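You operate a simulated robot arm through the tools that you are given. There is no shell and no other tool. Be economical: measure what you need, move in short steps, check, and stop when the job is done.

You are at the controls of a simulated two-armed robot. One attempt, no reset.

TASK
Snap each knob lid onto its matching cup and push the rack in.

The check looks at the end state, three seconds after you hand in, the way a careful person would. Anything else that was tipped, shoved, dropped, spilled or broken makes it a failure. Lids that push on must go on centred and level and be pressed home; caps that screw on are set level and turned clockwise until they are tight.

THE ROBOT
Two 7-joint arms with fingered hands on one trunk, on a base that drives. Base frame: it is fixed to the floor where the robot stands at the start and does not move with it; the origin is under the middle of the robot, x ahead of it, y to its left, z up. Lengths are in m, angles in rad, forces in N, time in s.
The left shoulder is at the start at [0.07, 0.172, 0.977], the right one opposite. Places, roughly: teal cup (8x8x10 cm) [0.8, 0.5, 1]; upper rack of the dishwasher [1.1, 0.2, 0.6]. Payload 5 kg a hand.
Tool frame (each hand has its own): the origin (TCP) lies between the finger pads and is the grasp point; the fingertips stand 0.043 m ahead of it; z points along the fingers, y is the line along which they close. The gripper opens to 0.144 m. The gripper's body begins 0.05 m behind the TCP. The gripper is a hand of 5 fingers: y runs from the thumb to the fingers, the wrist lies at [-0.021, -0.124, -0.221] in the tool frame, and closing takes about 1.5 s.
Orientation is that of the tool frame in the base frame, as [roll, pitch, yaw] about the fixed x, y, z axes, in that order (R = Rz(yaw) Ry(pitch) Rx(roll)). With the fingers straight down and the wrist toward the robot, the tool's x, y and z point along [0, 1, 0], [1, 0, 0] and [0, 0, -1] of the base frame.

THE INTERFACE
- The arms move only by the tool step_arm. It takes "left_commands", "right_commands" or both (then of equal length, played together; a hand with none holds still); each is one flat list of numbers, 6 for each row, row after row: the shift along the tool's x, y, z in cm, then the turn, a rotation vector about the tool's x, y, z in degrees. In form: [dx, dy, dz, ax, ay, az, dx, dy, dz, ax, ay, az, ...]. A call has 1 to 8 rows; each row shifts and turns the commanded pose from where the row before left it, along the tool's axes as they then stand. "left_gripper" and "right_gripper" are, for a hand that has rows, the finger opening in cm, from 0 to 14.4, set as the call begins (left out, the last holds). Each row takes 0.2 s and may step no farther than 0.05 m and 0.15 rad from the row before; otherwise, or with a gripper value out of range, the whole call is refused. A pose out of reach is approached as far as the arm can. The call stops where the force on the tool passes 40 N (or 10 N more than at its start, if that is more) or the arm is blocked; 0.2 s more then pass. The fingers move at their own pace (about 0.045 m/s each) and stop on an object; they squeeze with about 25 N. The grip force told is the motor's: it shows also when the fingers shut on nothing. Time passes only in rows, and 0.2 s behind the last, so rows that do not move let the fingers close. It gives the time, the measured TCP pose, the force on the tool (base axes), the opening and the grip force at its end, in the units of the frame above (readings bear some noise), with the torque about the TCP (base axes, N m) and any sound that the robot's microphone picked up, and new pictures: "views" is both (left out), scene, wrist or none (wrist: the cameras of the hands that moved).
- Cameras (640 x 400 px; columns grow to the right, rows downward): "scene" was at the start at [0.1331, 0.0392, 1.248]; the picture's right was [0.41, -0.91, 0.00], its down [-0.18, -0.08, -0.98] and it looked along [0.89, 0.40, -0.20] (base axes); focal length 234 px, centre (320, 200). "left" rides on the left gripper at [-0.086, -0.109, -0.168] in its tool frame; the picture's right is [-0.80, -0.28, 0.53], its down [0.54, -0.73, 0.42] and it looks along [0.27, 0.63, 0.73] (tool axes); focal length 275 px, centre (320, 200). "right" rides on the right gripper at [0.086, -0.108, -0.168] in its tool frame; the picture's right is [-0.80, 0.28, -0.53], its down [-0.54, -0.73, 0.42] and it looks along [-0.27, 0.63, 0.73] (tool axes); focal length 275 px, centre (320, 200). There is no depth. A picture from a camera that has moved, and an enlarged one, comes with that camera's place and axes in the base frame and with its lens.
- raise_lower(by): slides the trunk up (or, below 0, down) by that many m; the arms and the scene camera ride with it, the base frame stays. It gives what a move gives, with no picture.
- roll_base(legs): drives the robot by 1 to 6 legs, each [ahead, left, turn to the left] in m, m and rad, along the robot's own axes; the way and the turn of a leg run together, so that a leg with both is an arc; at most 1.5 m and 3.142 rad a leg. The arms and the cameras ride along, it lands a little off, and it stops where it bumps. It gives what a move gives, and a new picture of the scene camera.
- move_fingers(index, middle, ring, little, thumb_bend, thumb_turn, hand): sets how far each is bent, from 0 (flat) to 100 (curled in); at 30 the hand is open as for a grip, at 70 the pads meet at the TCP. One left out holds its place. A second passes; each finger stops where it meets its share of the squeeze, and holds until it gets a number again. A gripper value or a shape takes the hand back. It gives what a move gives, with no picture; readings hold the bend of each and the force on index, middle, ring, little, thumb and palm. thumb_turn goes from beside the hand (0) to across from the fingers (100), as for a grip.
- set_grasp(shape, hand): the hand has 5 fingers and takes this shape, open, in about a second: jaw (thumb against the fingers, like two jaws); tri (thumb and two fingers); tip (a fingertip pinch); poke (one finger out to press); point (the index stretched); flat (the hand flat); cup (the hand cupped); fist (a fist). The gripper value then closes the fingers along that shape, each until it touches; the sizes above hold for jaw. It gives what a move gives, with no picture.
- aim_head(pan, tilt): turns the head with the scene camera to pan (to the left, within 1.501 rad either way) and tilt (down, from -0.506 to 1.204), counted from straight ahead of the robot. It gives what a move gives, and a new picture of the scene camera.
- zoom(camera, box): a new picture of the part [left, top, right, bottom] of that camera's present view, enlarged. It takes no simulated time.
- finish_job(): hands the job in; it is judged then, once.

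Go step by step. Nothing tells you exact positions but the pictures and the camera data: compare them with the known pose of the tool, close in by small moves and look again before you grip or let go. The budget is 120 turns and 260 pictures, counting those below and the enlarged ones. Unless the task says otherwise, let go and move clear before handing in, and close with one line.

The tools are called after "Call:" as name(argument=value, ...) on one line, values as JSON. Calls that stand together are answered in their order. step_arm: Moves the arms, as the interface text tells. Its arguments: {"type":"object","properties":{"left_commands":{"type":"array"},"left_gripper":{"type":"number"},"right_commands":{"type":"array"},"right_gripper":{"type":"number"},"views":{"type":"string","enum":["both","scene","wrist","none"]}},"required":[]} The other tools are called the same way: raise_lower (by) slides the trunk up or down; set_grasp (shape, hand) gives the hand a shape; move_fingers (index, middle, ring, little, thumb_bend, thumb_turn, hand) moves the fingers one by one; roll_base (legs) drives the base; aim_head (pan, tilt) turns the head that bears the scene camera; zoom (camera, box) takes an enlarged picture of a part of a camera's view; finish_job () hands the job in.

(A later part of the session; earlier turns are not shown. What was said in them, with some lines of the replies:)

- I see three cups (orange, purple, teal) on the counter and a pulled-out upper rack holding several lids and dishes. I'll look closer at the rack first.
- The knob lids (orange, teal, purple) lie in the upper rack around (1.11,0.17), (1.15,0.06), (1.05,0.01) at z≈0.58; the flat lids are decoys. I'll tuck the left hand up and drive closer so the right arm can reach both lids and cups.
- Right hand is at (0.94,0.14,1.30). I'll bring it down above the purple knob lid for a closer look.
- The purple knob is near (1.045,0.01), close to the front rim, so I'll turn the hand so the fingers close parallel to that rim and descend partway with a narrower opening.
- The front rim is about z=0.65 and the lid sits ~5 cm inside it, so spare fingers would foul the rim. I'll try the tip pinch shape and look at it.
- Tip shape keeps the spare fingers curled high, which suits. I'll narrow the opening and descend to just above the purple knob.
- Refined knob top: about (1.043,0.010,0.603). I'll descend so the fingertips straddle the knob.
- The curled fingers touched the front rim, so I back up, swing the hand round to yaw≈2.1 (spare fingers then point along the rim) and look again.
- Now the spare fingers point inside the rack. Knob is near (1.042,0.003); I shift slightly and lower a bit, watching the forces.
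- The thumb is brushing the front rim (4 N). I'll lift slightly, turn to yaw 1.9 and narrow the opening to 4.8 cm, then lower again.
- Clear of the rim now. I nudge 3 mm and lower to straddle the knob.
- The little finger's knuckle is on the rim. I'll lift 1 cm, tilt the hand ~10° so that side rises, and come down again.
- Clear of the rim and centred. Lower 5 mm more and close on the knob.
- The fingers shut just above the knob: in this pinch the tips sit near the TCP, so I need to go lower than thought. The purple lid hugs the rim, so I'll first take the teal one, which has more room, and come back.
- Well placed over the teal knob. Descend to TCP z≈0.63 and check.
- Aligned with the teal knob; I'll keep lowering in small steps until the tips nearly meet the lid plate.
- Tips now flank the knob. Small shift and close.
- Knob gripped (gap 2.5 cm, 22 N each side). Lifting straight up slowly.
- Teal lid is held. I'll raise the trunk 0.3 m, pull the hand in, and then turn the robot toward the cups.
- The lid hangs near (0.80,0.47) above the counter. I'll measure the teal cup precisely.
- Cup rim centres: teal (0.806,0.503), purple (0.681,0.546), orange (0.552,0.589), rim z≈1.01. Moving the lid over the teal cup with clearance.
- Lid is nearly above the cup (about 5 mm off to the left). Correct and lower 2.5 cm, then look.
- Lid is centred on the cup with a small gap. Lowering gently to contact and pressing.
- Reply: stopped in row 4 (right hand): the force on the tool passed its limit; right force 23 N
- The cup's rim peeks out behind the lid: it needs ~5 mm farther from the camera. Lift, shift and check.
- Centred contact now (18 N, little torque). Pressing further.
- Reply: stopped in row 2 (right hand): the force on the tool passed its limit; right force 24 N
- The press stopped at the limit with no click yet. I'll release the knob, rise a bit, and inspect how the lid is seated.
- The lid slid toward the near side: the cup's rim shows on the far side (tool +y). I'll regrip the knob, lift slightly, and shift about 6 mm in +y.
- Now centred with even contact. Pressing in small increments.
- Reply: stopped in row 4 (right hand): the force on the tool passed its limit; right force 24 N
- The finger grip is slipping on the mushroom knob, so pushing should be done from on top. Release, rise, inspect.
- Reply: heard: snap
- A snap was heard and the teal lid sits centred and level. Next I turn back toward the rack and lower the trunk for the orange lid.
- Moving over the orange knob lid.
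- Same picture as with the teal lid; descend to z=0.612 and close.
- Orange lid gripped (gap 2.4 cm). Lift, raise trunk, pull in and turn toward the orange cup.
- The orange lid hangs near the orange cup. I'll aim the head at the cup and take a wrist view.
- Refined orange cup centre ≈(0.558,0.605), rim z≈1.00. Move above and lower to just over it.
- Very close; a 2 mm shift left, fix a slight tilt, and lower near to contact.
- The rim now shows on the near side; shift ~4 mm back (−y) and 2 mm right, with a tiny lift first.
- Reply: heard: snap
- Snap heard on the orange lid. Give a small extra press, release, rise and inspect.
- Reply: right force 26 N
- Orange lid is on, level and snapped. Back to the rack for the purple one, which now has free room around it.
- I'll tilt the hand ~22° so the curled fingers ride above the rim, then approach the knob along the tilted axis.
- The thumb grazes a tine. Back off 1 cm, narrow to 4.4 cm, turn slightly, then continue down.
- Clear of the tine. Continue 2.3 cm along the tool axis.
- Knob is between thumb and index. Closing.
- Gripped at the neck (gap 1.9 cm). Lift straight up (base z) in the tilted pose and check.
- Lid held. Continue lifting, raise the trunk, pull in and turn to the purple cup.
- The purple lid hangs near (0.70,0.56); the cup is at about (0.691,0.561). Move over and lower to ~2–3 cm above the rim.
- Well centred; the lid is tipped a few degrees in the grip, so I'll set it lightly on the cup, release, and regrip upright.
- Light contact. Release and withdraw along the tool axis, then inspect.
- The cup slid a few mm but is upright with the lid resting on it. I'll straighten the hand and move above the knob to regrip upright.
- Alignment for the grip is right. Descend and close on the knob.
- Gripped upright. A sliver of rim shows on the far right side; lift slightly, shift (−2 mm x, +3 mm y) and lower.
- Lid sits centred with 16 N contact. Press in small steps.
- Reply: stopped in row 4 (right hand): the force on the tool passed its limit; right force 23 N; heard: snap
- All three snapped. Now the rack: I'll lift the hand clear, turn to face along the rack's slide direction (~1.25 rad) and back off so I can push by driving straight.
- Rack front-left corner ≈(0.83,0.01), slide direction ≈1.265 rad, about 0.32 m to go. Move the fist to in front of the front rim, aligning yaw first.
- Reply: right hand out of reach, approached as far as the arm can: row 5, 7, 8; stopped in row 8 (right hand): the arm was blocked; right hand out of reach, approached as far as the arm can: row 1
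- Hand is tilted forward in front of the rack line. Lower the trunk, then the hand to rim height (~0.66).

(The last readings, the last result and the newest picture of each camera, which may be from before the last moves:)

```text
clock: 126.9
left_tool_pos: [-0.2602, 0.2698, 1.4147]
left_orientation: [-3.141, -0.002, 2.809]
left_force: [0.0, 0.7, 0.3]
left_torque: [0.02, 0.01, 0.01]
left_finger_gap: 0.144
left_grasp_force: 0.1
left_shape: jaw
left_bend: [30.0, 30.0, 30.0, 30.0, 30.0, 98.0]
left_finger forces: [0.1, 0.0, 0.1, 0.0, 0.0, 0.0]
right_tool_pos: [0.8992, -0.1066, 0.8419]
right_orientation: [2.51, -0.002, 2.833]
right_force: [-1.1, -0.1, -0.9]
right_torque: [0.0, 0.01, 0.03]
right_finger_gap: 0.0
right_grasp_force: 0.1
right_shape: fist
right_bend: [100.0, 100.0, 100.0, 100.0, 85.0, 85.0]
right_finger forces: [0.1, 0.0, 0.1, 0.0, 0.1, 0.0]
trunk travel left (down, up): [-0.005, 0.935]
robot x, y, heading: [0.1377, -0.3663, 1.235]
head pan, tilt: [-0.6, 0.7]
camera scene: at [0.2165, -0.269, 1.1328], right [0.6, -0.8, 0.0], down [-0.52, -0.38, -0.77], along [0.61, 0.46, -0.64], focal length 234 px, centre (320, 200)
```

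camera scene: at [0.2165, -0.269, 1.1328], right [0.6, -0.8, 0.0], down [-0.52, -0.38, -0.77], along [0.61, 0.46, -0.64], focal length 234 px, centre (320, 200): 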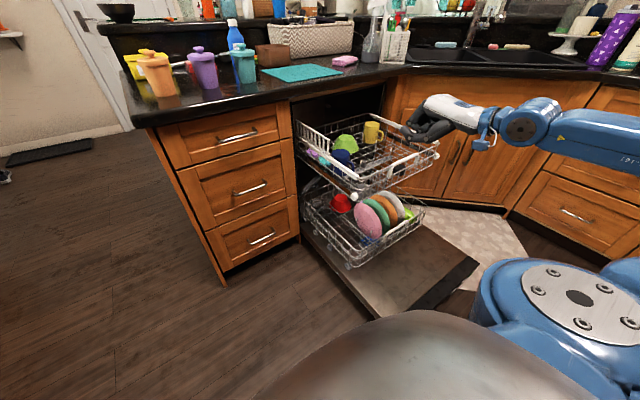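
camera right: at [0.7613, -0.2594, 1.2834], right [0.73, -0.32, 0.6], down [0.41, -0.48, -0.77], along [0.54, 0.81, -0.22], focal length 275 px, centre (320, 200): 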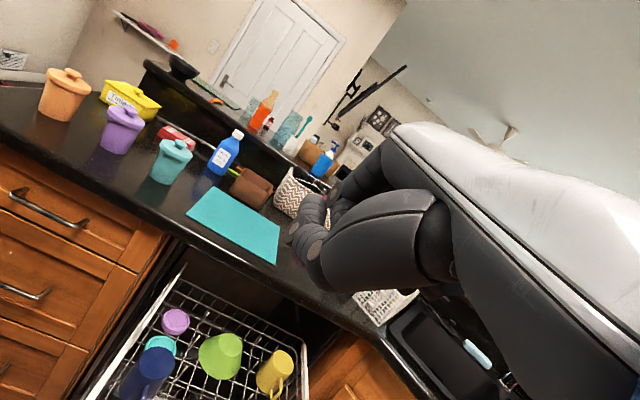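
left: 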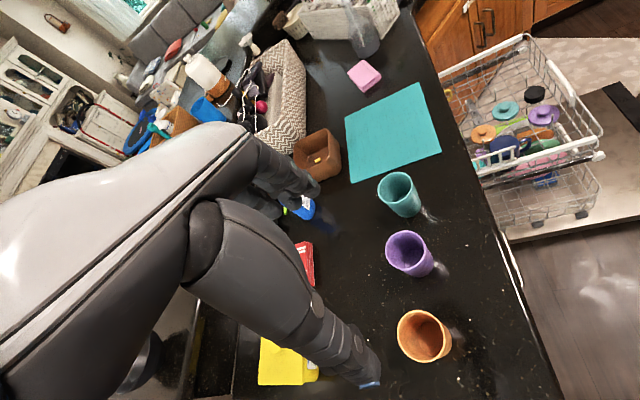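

Call:
step_arm(right_commands=[0, -3.3, 3.3, 0, 0, 0, 0, -3.3, 3.3, 0, 0, 0, 0, -3.3, 3.3, 0, 0, 0, 0, -3.3, 3.3, 0, 0, 0, 0, 0, 0, 0, 0, 0])

Call:
zoom(camera="scene", box=[290, 90, 490, 270])

```text
clock: 128.1
left_tool_pos: [-0.2608, 0.2709, 1.4146]
left_orientation: [-3.14, 0.001, 2.811]
left_force: [-0.5, -0.9, -0.1]
left_torque: [0.0, 0.0, -0.01]
left_finger_gap: 0.144
left_grasp_force: 0.1
left_shape: jaw
left_bend: [30.0, 30.0, 30.0, 30.0, 30.0, 98.0]
left_finger forces: [0.1, 0.1, 0.0, 0.0, 0.1, 0.1]
right_tool_pos: [0.8881, -0.1338, 0.6573]
right_orientation: [2.509, -0.003, 2.835]
right_force: [0.4, 0.3, -0.1]
right_torque: [0.0, 0.04, 0.01]
right_finger_gap: 0.0
right_grasp_force: 0.2
right_shape: fist
right_bend: [100.0, 100.0, 100.0, 100.0, 85.0, 85.0]
right_finger forces: [0.1, 0.1, 0.0, 0.0, 0.0, 0.0]
trunk travel left (down, up): [-0.005, 0.935]
robot x, y, heading: [0.1341, -0.3676, 1.241]
head pan, tilt: [-0.6, 0.7]
camera scene: at [0.2161, -0.2688, 1.1328], right [0.6, -0.8, 0.0], down [-0.52, -0.38, -0.77], along [0.61, 0.46, -0.64], focal length 234 px, centre (320, 200)
camera right: at [0.7505, -0.2871, 0.7288], right [0.73, -0.32, 0.6], down [0.41, -0.48, -0.77], along [0.54, 0.81, -0.22], focal length 275 px, centre (320, 200)
```

scene: 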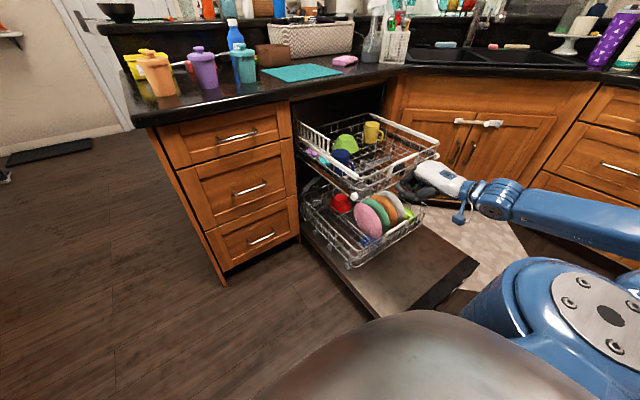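
right: 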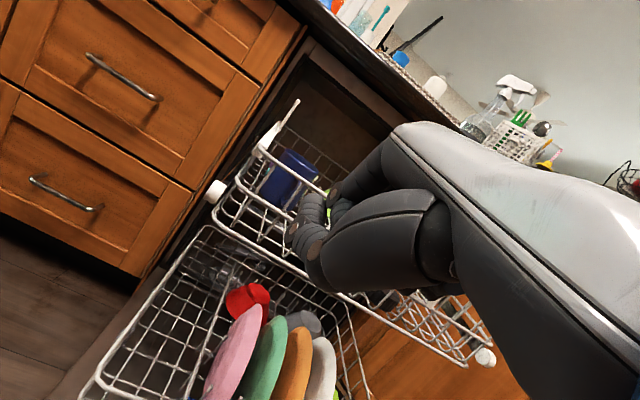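

```text
2.22 times, centred on (390, 180) of scene
camera zoom: at [0.2161, -0.2688, 1.1328], right [0.6, -0.8, 0.0], down [-0.52, -0.38, -0.77], along [0.61, 0.46, -0.64], focal length 520 px, centre (164, 244)
```

zoom: 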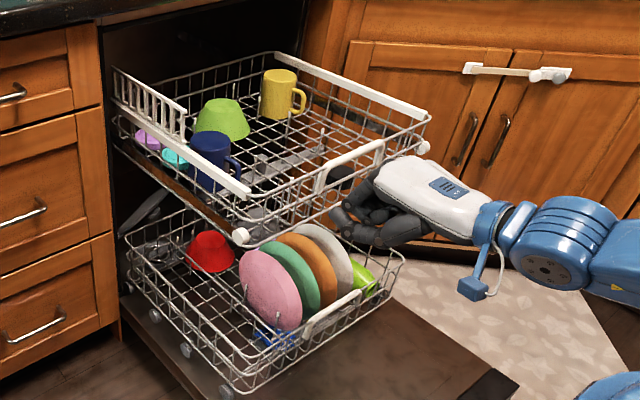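

Fist is in front of the front rim at the right height. Drive forward a little to make contact.

Call:
roll_base(legs=[[0.14, 0, 0.02]])

```text
clock: 129.5
left_tool_pos: [-0.2288, 0.3981, 1.4143]
left_orientation: [-3.141, -0.001, 2.834]
left_force: [0.4, 0.7, 0.0]
left_torque: [-0.16, 0.02, 0.0]
left_finger_gap: 0.1443
left_grasp_force: 0.1
left_shape: jaw
left_bend: [30.0, 30.0, 30.0, 30.0, 30.0, 98.0]
left_finger forces: [0.0, 0.1, 0.0, 0.0, 0.1, 0.1]
right_tool_pos: [0.9281, 0.0193, 0.656]
right_orientation: [2.513, -0.001, 2.856]
right_force: [0.0, -0.3, 1.2]
right_torque: [0.03, 0.02, 0.04]
right_finger_gap: 0.0002
right_grasp_force: 0.1
right_shape: fist
right_bend: [100.0, 100.0, 100.0, 100.0, 86.0, 85.0]
right_finger forces: [0.0, 0.1, 0.0, 0.1, 1.5, 0.0]
trunk travel left (down, up): [-0.005, 0.935]
robot x, y, heading: [0.1792, -0.2364, 1.257]
head pan, tilt: [-0.6, 0.7]
camera scene: at [0.2593, -0.1308, 1.1325], right [0.62, -0.79, 0.0], down [-0.51, -0.4, -0.76], along [0.6, 0.47, -0.65], focal length 234 px, centre (320, 200)
```

scene: 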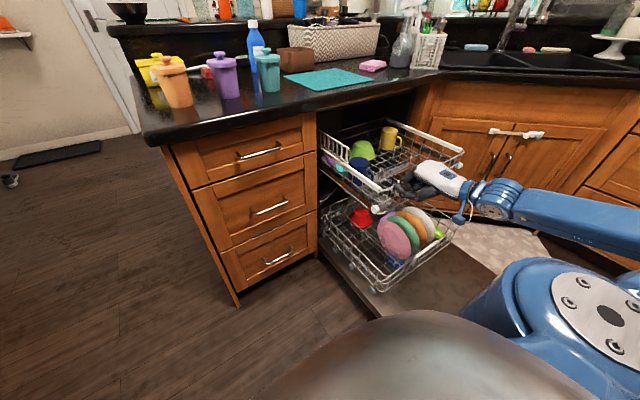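

Contact felt (thumb 1.5 N). Continue driving forward.

Call:
roll_base(legs=[[0.12, 0, 0.0]])

Call:
zoom(camera="scene", box=[310, 90, 490, 270])

```text
clock: 130.7
left_tool_pos: [-0.1932, 0.5109, 1.4132]
left_orientation: [-3.139, -0.001, 2.834]
left_force: [0.3, 1.2, 0.0]
left_torque: [-0.12, 0.05, -0.01]
left_finger_gap: 0.1439
left_grasp_force: 0.0
left_shape: jaw
left_bend: [30.0, 30.0, 30.0, 30.0, 30.0, 98.0]
left_finger forces: [0.0, 0.0, 0.0, 0.1, 0.1, 0.0]
right_tool_pos: [0.9639, 0.1326, 0.6554]
right_orientation: [2.511, -0.003, 2.857]
right_force: [0.6, -1.2, 1.1]
right_torque: [-0.01, 0.03, 0.02]
right_finger_gap: 0.0
right_grasp_force: 0.1
right_shape: fist
right_bend: [100.0, 100.0, 100.0, 100.0, 86.0, 85.0]
right_finger forces: [0.0, 0.1, 0.1, 0.0, 1.2, 0.0]
trunk travel left (down, up): [-0.005, 0.935]
robot x, y, heading: [0.2169, -0.1193, 1.262]
head pan, tilt: [-0.6, 0.7]
camera scene: at [0.2955, -0.0164, 1.1325], right [0.62, -0.79, 0.0], down [-0.51, -0.4, -0.76], along [0.6, 0.47, -0.64], focal length 234 px, centre (320, 200)
```

scene: 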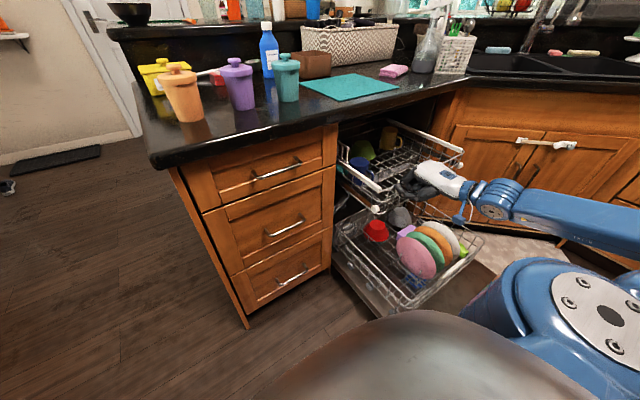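

```text
2.22 times, centred on (400, 180) of scene
camera zoom: at [0.2955, -0.0164, 1.1325], right [0.62, -0.79, 0.0], down [-0.51, -0.4, -0.76], along [0.6, 0.47, -0.64], focal length 520 px, centre (142, 244)
```

zoom: 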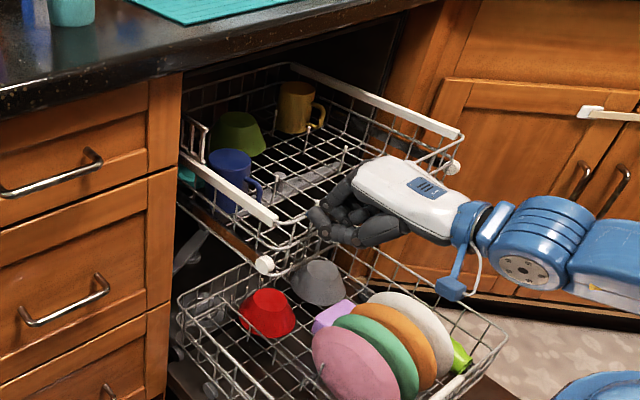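

Rack slides easily. Continue in smaller drives, watching the forearm near the right cabinet.

Call:
roll_base(legs=[[0.09, 0, 0.0]])

Call:
zoom(camera="scene", box=[330, 90, 630, 270])

```text
clock: 131.8
left_tool_pos: [-0.1649, 0.597, 1.4124]
left_orientation: [-3.139, -0.002, 2.833]
left_force: [-0.1, 0.8, -0.6]
left_torque: [-0.11, 0.03, 0.03]
left_finger_gap: 0.1439
left_grasp_force: 0.1
left_shape: jaw
left_bend: [30.0, 30.0, 30.0, 30.0, 30.0, 98.0]
left_finger forces: [0.0, 0.1, 0.0, 0.0, 0.0, 0.1]
right_tool_pos: [0.9922, 0.2176, 0.6561]
right_orientation: [2.513, -0.003, 2.857]
right_force: [-1.1, 0.3, -0.4]
right_torque: [-0.01, -0.01, 0.0]
right_finger_gap: 0.0002
right_grasp_force: 0.0
right_shape: fist
right_bend: [100.0, 100.0, 100.0, 100.0, 85.0, 85.0]
right_finger forces: [0.0, 0.0, 0.1, 0.1, 0.1, 0.0]
trunk travel left (down, up): [-0.005, 0.935]
robot x, y, heading: [0.2439, -0.038, 1.262]
head pan, tilt: [-0.6, 0.7]
camera scene: at [0.3223, 0.0679, 1.1326], right [0.62, -0.79, 0.0], down [-0.51, -0.4, -0.76], along [0.6, 0.47, -0.65], focal length 234 px, centre (320, 200)
```

scene: 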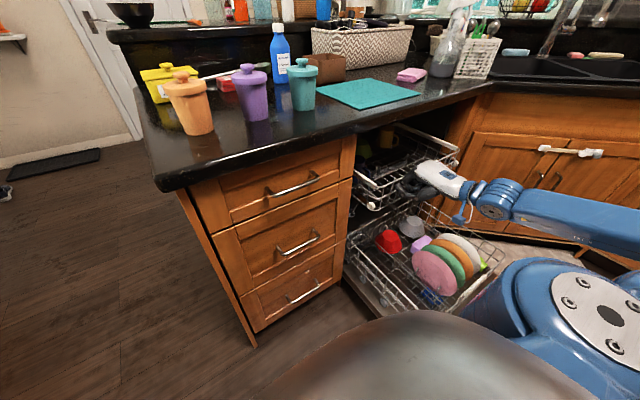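

```text
2.13 times, centred on (480, 180) of scene
camera zoom: at [0.3223, 0.0679, 1.1326], right [0.62, -0.79, 0.0], down [-0.51, -0.4, -0.76], along [0.6, 0.47, -0.65], focal length 500 px, centre (-21, 243)
```

zoom: 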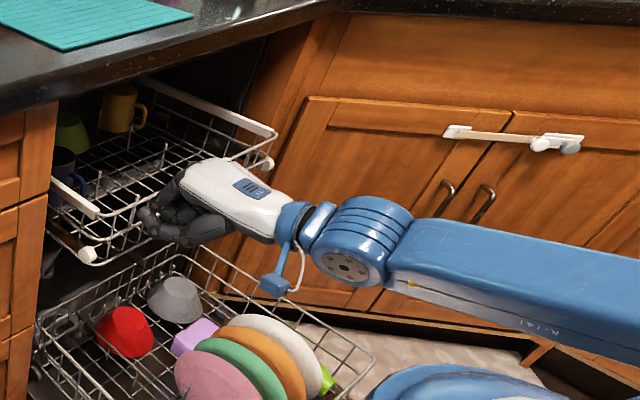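

About 8–10 cm remain. Finish with arm pushes along the slide direction.

Call:
step_arm(right_commands=[0, 2.0, 1.48, 0, 0, 0, 0, 2.0, 1.48, 0, 0, 0, 0, 0, 0, 0, 0, 0], views="none")

Call:
zoom(camera="scene", box=[330, 90, 630, 270])

```text
clock: 132.6
left_tool_pos: [-0.1663, 0.5946, 1.4134]
left_orientation: [-3.141, 0.0, 2.836]
left_force: [-0.5, -0.3, 1.2]
left_torque: [0.02, -0.01, 0.01]
left_finger_gap: 0.144
left_grasp_force: 0.1
left_shape: jaw
left_bend: [30.0, 30.0, 30.0, 30.0, 30.0, 98.0]
left_finger forces: [0.0, 0.0, 0.0, 0.1, 0.1, 0.0]
right_tool_pos: [1.0059, 0.2645, 0.6584]
right_orientation: [2.513, -0.003, 2.856]
right_force: [0.1, 0.5, 0.1]
right_torque: [0.04, -0.01, 0.03]
right_finger_gap: 0.0001
right_grasp_force: 0.0
right_shape: fist
right_bend: [100.0, 100.0, 100.0, 100.0, 85.0, 85.0]
right_finger forces: [0.0, 0.0, 0.1, 0.0, 0.0, 0.0]
trunk travel left (down, up): [-0.005, 0.935]
robot x, y, heading: [0.2415, -0.0368, 1.265]
head pan, tilt: [-0.6, 0.7]
```

```text
2.13 times, centred on (480, 180) of scene
camera zoom: at [0.3218, 0.0662, 1.1328], right [0.62, -0.79, 0.0], down [-0.51, -0.4, -0.77], along [0.6, 0.47, -0.64], focal length 500 px, centre (-21, 243)
```

zoom: 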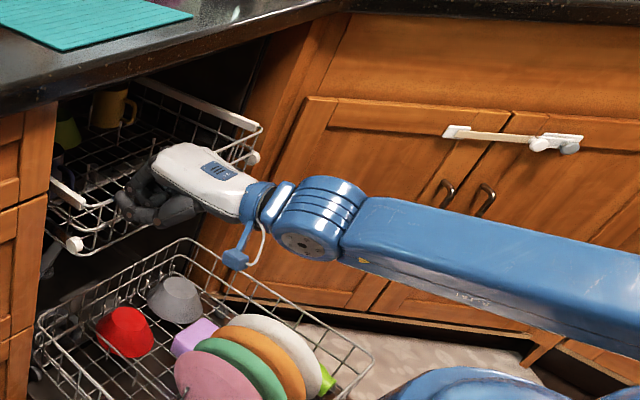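

Call:
step_arm(right_commands=[0, 2.0, 1.48, 0, 0, 0, 0, 2.0, 1.48, 0, 0, 0, 0, 0, 0, 0, 0, 0], views="wrist")

Call:
zoom(camera="scene", box=[330, 90, 630, 270])

```text
clock: 133.4
left_tool_pos: [-0.167, 0.5939, 1.4137]
left_orientation: [-3.141, -0.003, 2.835]
left_force: [-1.0, -0.2, 0.5]
left_torque: [0.01, -0.01, 0.01]
left_finger_gap: 0.1439
left_grasp_force: 0.1
left_shape: jaw
left_bend: [30.0, 30.0, 30.0, 30.0, 30.0, 98.0]
left_finger forces: [0.2, 0.0, 0.1, 0.1, 0.1, 0.1]
right_tool_pos: [1.0187, 0.311, 0.6565]
right_orientation: [2.512, -0.004, 2.857]
right_force: [0.2, -0.6, 0.0]
right_torque: [0.01, -0.02, 0.0]
right_finger_gap: 0.0
right_grasp_force: 0.1
right_shape: fist
right_bend: [100.0, 100.0, 100.0, 100.0, 85.0, 85.0]
right_finger forces: [0.0, 0.1, 0.1, 0.0, 0.1, 0.0]
trunk travel left (down, up): [-0.005, 0.935]
robot x, y, heading: [0.2425, -0.0354, 1.263]
head pan, tilt: [-0.6, 0.7]
camera right: at [0.8846, 0.1552, 0.7284], right [0.74, -0.31, 0.6], down [0.42, -0.48, -0.77], along [0.52, 0.83, -0.22], focal length 275 px, centre (320, 200)
```

right: 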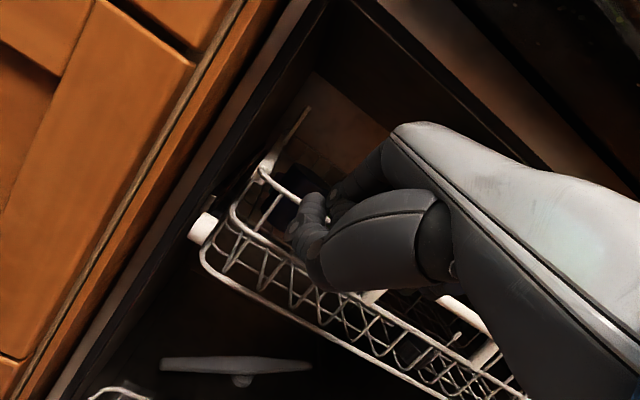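

```text
2.13 times, centred on (480, 180) of scene
camera zoom: at [0.3218, 0.0664, 1.1328], right [0.62, -0.79, 0.0], down [-0.51, -0.4, -0.77], along [0.6, 0.47, -0.64], focal length 500 px, centre (-21, 243)
```

zoom: 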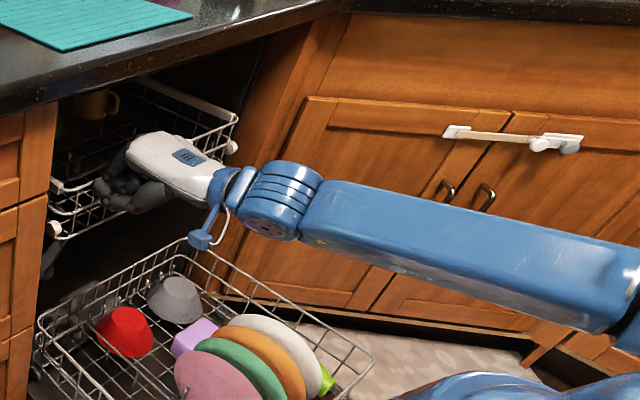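

Call:
step_arm(right_commands=[0, 1.6, 1.2, 0, 0, 0, 0, 1.6, 1.2, 0, 0, 0, 0, 0, 0, 0, 0, 0], views="wrist")

Call:
zoom(camera="scene", box=[330, 90, 630, 270])

```text
clock: 134.2
left_tool_pos: [-0.1666, 0.5944, 1.4132]
left_orientation: [-3.139, 0.0, 2.835]
left_force: [-1.1, 0.1, 1.2]
left_torque: [-0.01, -0.02, -0.02]
left_finger_gap: 0.1439
left_grasp_force: 0.1
left_shape: jaw
left_bend: [30.0, 30.0, 30.0, 30.0, 30.0, 98.0]
left_finger forces: [0.0, 0.1, 0.1, 0.0, 0.0, 0.0]
right_tool_pos: [1.028, 0.3501, 0.6547]
right_orientation: [2.514, -0.003, 2.857]
right_force: [-0.7, 0.7, 0.5]
right_torque: [0.0, -0.02, 0.0]
right_finger_gap: 0.0002
right_grasp_force: 0.0
right_shape: fist
right_bend: [100.0, 100.0, 100.0, 100.0, 85.0, 85.0]
right_finger forces: [0.0, 0.0, 0.0, 0.0, 0.0, 0.0]
trunk travel left (down, up): [-0.005, 0.935]
robot x, y, heading: [0.2441, -0.0329, 1.264]
head pan, tilt: [-0.6, 0.7]
camera right: at [0.8936, 0.1947, 0.7272], right [0.74, -0.31, 0.6], down [0.42, -0.48, -0.77], along [0.52, 0.83, -0.22], focal length 275 px, centre (320, 200)
```

right: 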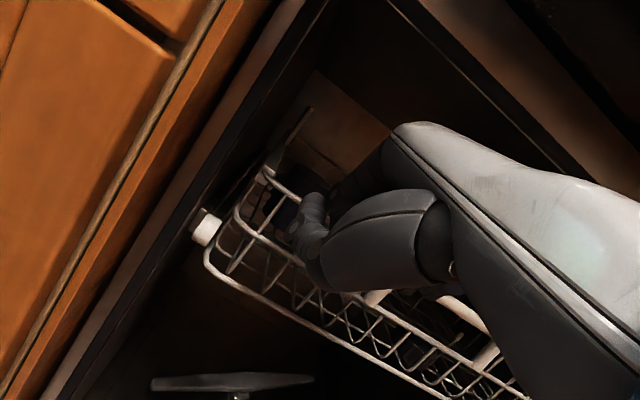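

```text
2.13 times, centred on (480, 180) of scene
camera zoom: at [0.3218, 0.0664, 1.1328], right [0.62, -0.79, 0.0], down [-0.51, -0.4, -0.77], along [0.6, 0.47, -0.64], focal length 500 px, centre (-21, 243)
```

zoom: 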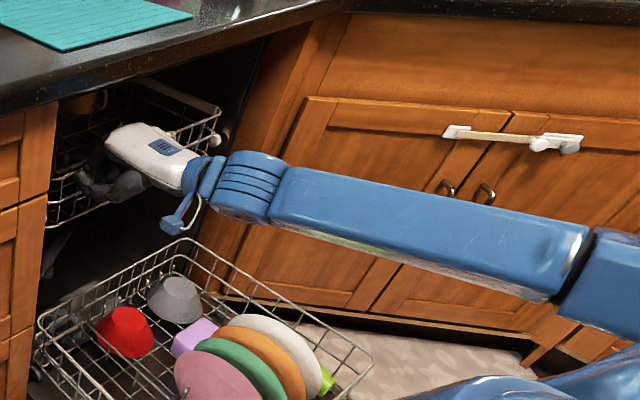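

Call:
step_arm(right_commands=[0, 1.6, 1.2, 0, 0, 0, 0, 1.6, 1.2, 0, 0, 0, 0, 0, 0, 0, 0, 0], views="wrist")

Call:
zoom(camera="scene", box=[330, 90, 630, 270])

```text
clock: 135.0
left_tool_pos: [-0.1678, 0.5942, 1.4143]
left_orientation: [-3.141, 0.0, 2.834]
left_force: [0.1, 0.4, 0.0]
left_torque: [-0.02, -0.01, 0.02]
left_finger_gap: 0.1443
left_grasp_force: 0.0
left_shape: jaw
left_bend: [30.0, 30.0, 30.0, 30.0, 30.0, 98.0]
left_finger forces: [0.1, 0.1, 0.0, 0.0, 0.0, 0.0]
right_tool_pos: [1.0389, 0.3874, 0.6569]
right_orientation: [2.509, -0.003, 2.859]
right_force: [-2.0, -6.3, 8.1]
right_torque: [0.29, 0.17, 0.17]
right_finger_gap: 0.0
right_grasp_force: 0.1
right_shape: fist
right_bend: [100.0, 100.0, 100.0, 100.0, 87.0, 85.0]
right_finger forces: [0.0, 0.0, 0.1, 0.1, 10.2, 0.0]
trunk travel left (down, up): [-0.005, 0.935]
robot x, y, heading: [0.24, -0.0324, 1.262]
head pan, tilt: [-0.6, 0.7]
camera right: at [0.9036, 0.2309, 0.7286], right [0.74, -0.31, 0.6], down [0.42, -0.47, -0.77], along [0.52, 0.83, -0.22], focal length 275 px, centre (320, 200)
```

right: 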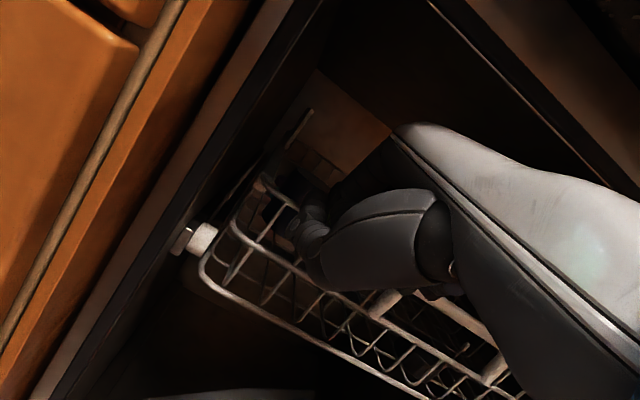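

```text
2.13 times, centred on (480, 180) of scene
camera zoom: at [0.3212, 0.0658, 1.133], right [0.62, -0.79, 0.0], down [-0.51, -0.4, -0.77], along [0.6, 0.47, -0.64], focal length 500 px, centre (-21, 243)
```

zoom: 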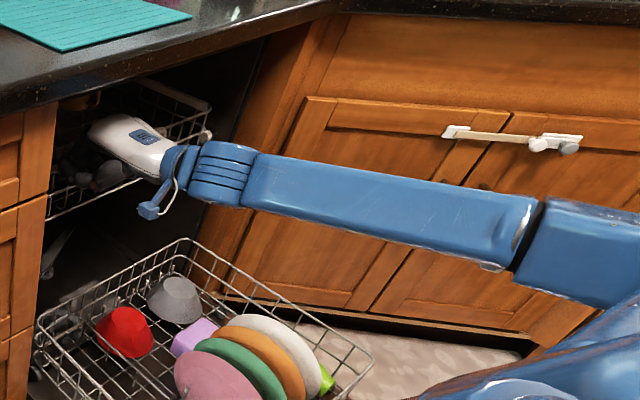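

Force has risen to ~10 N — likely the end stop. One more small push to confirm.

Call:
step_arm(right_commands=[0, 0.6, 0.45, 0, 0, 0, 0, 0, 0, 0, 0, 0], views="none")

```text
clock: 135.6
left_tool_pos: [-0.1673, 0.5925, 1.4138]
left_orientation: [-3.141, 0.0, 2.835]
left_force: [0.0, -0.4, 0.6]
left_torque: [0.0, 0.05, 0.0]
left_finger_gap: 0.1436
left_grasp_force: 0.1
left_shape: jaw
left_bend: [30.0, 30.0, 30.0, 30.0, 30.0, 98.0]
left_finger forces: [0.0, 0.0, 0.0, 0.1, 0.1, 0.0]
right_tool_pos: [1.0408, 0.3923, 0.657]
right_orientation: [2.509, -0.002, 2.857]
right_force: [-7.1, -23.8, 18.5]
right_torque: [0.54, 0.32, 0.65]
right_finger_gap: 0.1363
right_grasp_force: 0.0
right_shape: fist
right_bend: [100.0, 100.0, 100.0, 100.0, 89.0, 84.0]
right_finger forces: [0.1, 0.1, 0.0, 0.1, 29.4, 0.1]
trunk travel left (down, up): [-0.005, 0.935]
robot x, y, heading: [0.245, -0.0348, 1.262]
head pan, tilt: [-0.6, 0.7]
```

The rack is at its stop. Back the hand straight out and look.

Call:
step_arm(right_commands=[0, -3.9, -2.85, 0, 0, 0, 0, -3.9, -2.85, 0, 0, 0, 0, -3.9, -2.85, 0, 0, 0, 0, -3.9, -2.85, 0, 0, 0, 0, -3.9, -2.85, 0, 0, 0], views="none")

Call:
roll_base(legs=[[-0.22, 0, 0]])

Call:
zoom(camera="scene", box=[280, 80, 500, 260])

Call:
zoom(camera="scene", box=[110, 20, 290, 120])

```text
clock: 136.8
left_tool_pos: [-0.1678, 0.5922, 1.4137]
left_orientation: [-3.141, 0.001, 2.836]
left_force: [-1.4, -0.6, 1.3]
left_torque: [0.05, -0.04, 0.0]
left_finger_gap: 0.1438
left_grasp_force: 0.0
left_shape: jaw
left_bend: [30.0, 30.0, 30.0, 30.0, 30.0, 98.0]
left_finger forces: [0.0, 0.0, 0.0, 0.0, 0.1, 0.0]
right_tool_pos: [0.9738, 0.1623, 0.6526]
right_orientation: [2.51, -0.002, 2.861]
right_force: [-1.2, 0.3, 1.0]
right_torque: [-0.05, 0.0, 0.0]
right_finger_gap: 0.0
right_grasp_force: 0.1
right_shape: fist
right_bend: [100.0, 100.0, 100.0, 100.0, 85.0, 85.0]
right_finger forces: [0.1, 0.0, 0.0, 0.1, 0.0, 0.0]
trunk travel left (down, up): [-0.005, 0.935]
robot x, y, heading: [0.2408, -0.0341, 1.261]
head pan, tilt: [-0.6, 0.7]
```

```text
clock: 138.5
left_tool_pos: [-0.2322, 0.3817, 1.4135]
left_orientation: [-3.141, -0.002, 2.829]
left_force: [-0.2, -1.2, 1.3]
left_torque: [0.08, -0.02, 0.0]
left_finger_gap: 0.1439
left_grasp_force: 0.0
left_shape: jaw
left_bend: [30.0, 30.0, 30.0, 30.0, 30.0, 98.0]
left_finger forces: [0.0, 0.0, 0.1, 0.0, 0.1, 0.0]
right_tool_pos: [0.9056, -0.0576, 0.6532]
right_orientation: [2.512, -0.002, 2.849]
right_force: [-0.9, -0.9, -0.1]
right_torque: [-0.01, -0.02, 0.01]
right_finger_gap: 0.0002
right_grasp_force: 0.1
right_shape: fist
right_bend: [100.0, 100.0, 100.0, 100.0, 85.0, 85.0]
right_finger forces: [0.1, 0.0, 0.1, 0.0, 0.0, 0.0]
trunk travel left (down, up): [-0.005, 0.935]
robot x, y, heading: [0.1745, -0.2461, 1.254]
head pan, tilt: [-0.6, 0.7]
camera scene: at [0.2537, -0.1486, 1.1329], right [0.61, -0.79, 0.0], down [-0.51, -0.39, -0.77], along [0.61, 0.47, -0.64], focal length 234 px, centre (320, 200)
```

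scene: 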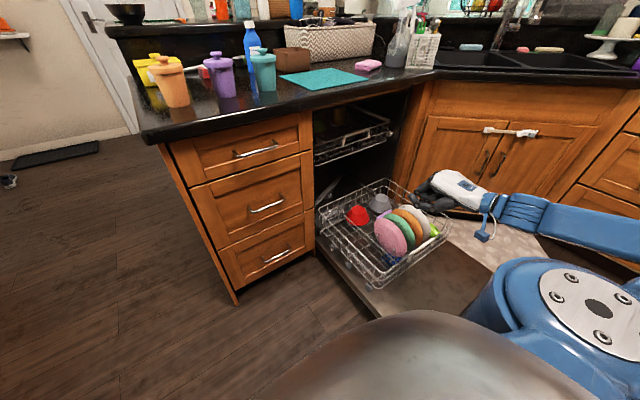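

```text
2.22 times, centred on (390, 170) of scene
camera zoom: at [0.2537, -0.1486, 1.1329], right [0.61, -0.79, 0.0], down [-0.51, -0.39, -0.77], along [0.61, 0.47, -0.64], focal length 520 px, centre (164, 267)
```

zoom: 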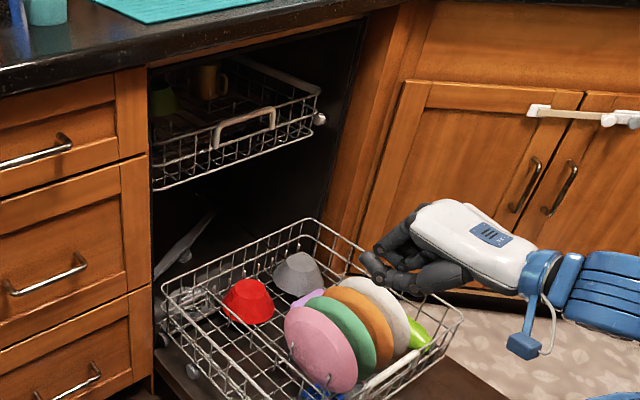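

```text
3.56 times, centred on (200, 70) of scene
camera zoom: at [0.2537, -0.1486, 1.1329], right [0.61, -0.79, 0.0], down [-0.51, -0.39, -0.77], along [0.61, 0.47, -0.64], focal length 833 px, centre (747, 662)
```

zoom: 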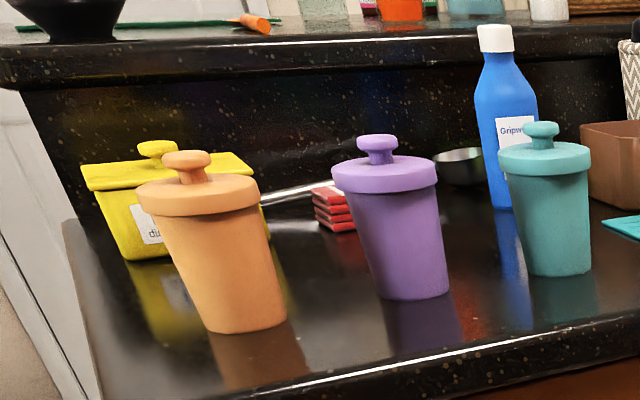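

The rack is fully in with its contents upright, and all three lids look seated. One closer check of the lids' evenness.

Call:
zoom(camera="scene", box=[140, 40, 200, 115])

Call:
zoom(camera="scene", box=[200, 40, 285, 105])

```text
5.33 times, centred on (170, 78) of scene
camera zoom: at [0.2537, -0.1486, 1.1329], right [0.61, -0.79, 0.0], down [-0.51, -0.39, -0.77], along [0.61, 0.47, -0.64], focal length 1249 px, centre (1120, 853)
```

zoom: 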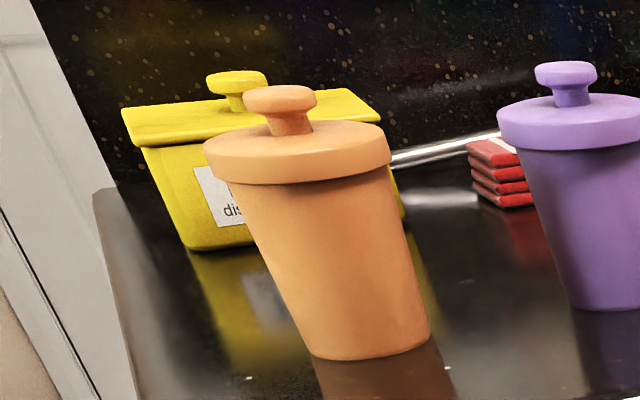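

```text
6.15 times, centred on (242, 72) of scene
camera zoom: at [0.2537, -0.1486, 1.1329], right [0.61, -0.79, 0.0], down [-0.51, -0.39, -0.77], along [0.61, 0.47, -0.64], focal length 1441 px, centre (797, 985)
```

zoom: 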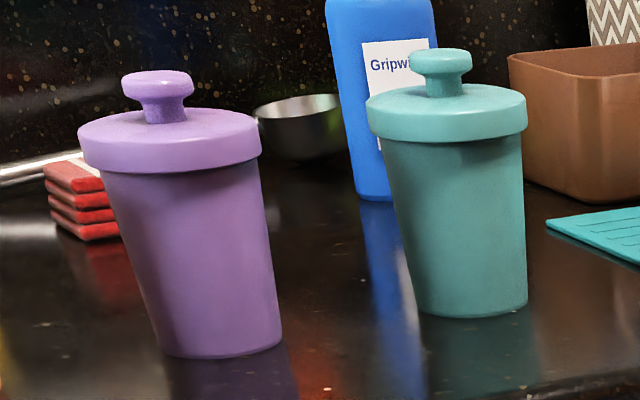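

All three lids are level, centred and snapped, and the upper rack is pushed home with the hands clear.

Call:
finish_job()

```text
The job is handed in.
```

The teal, orange and purple knob lids are snapped onto their matching cups, with a snap heard for each. The upper rack is pushed in to its stop with its remaining contents upright. The purple cup slid about 4 mm during lidding, and I left the lower rack out because I took "the rack" to mean the upper one.
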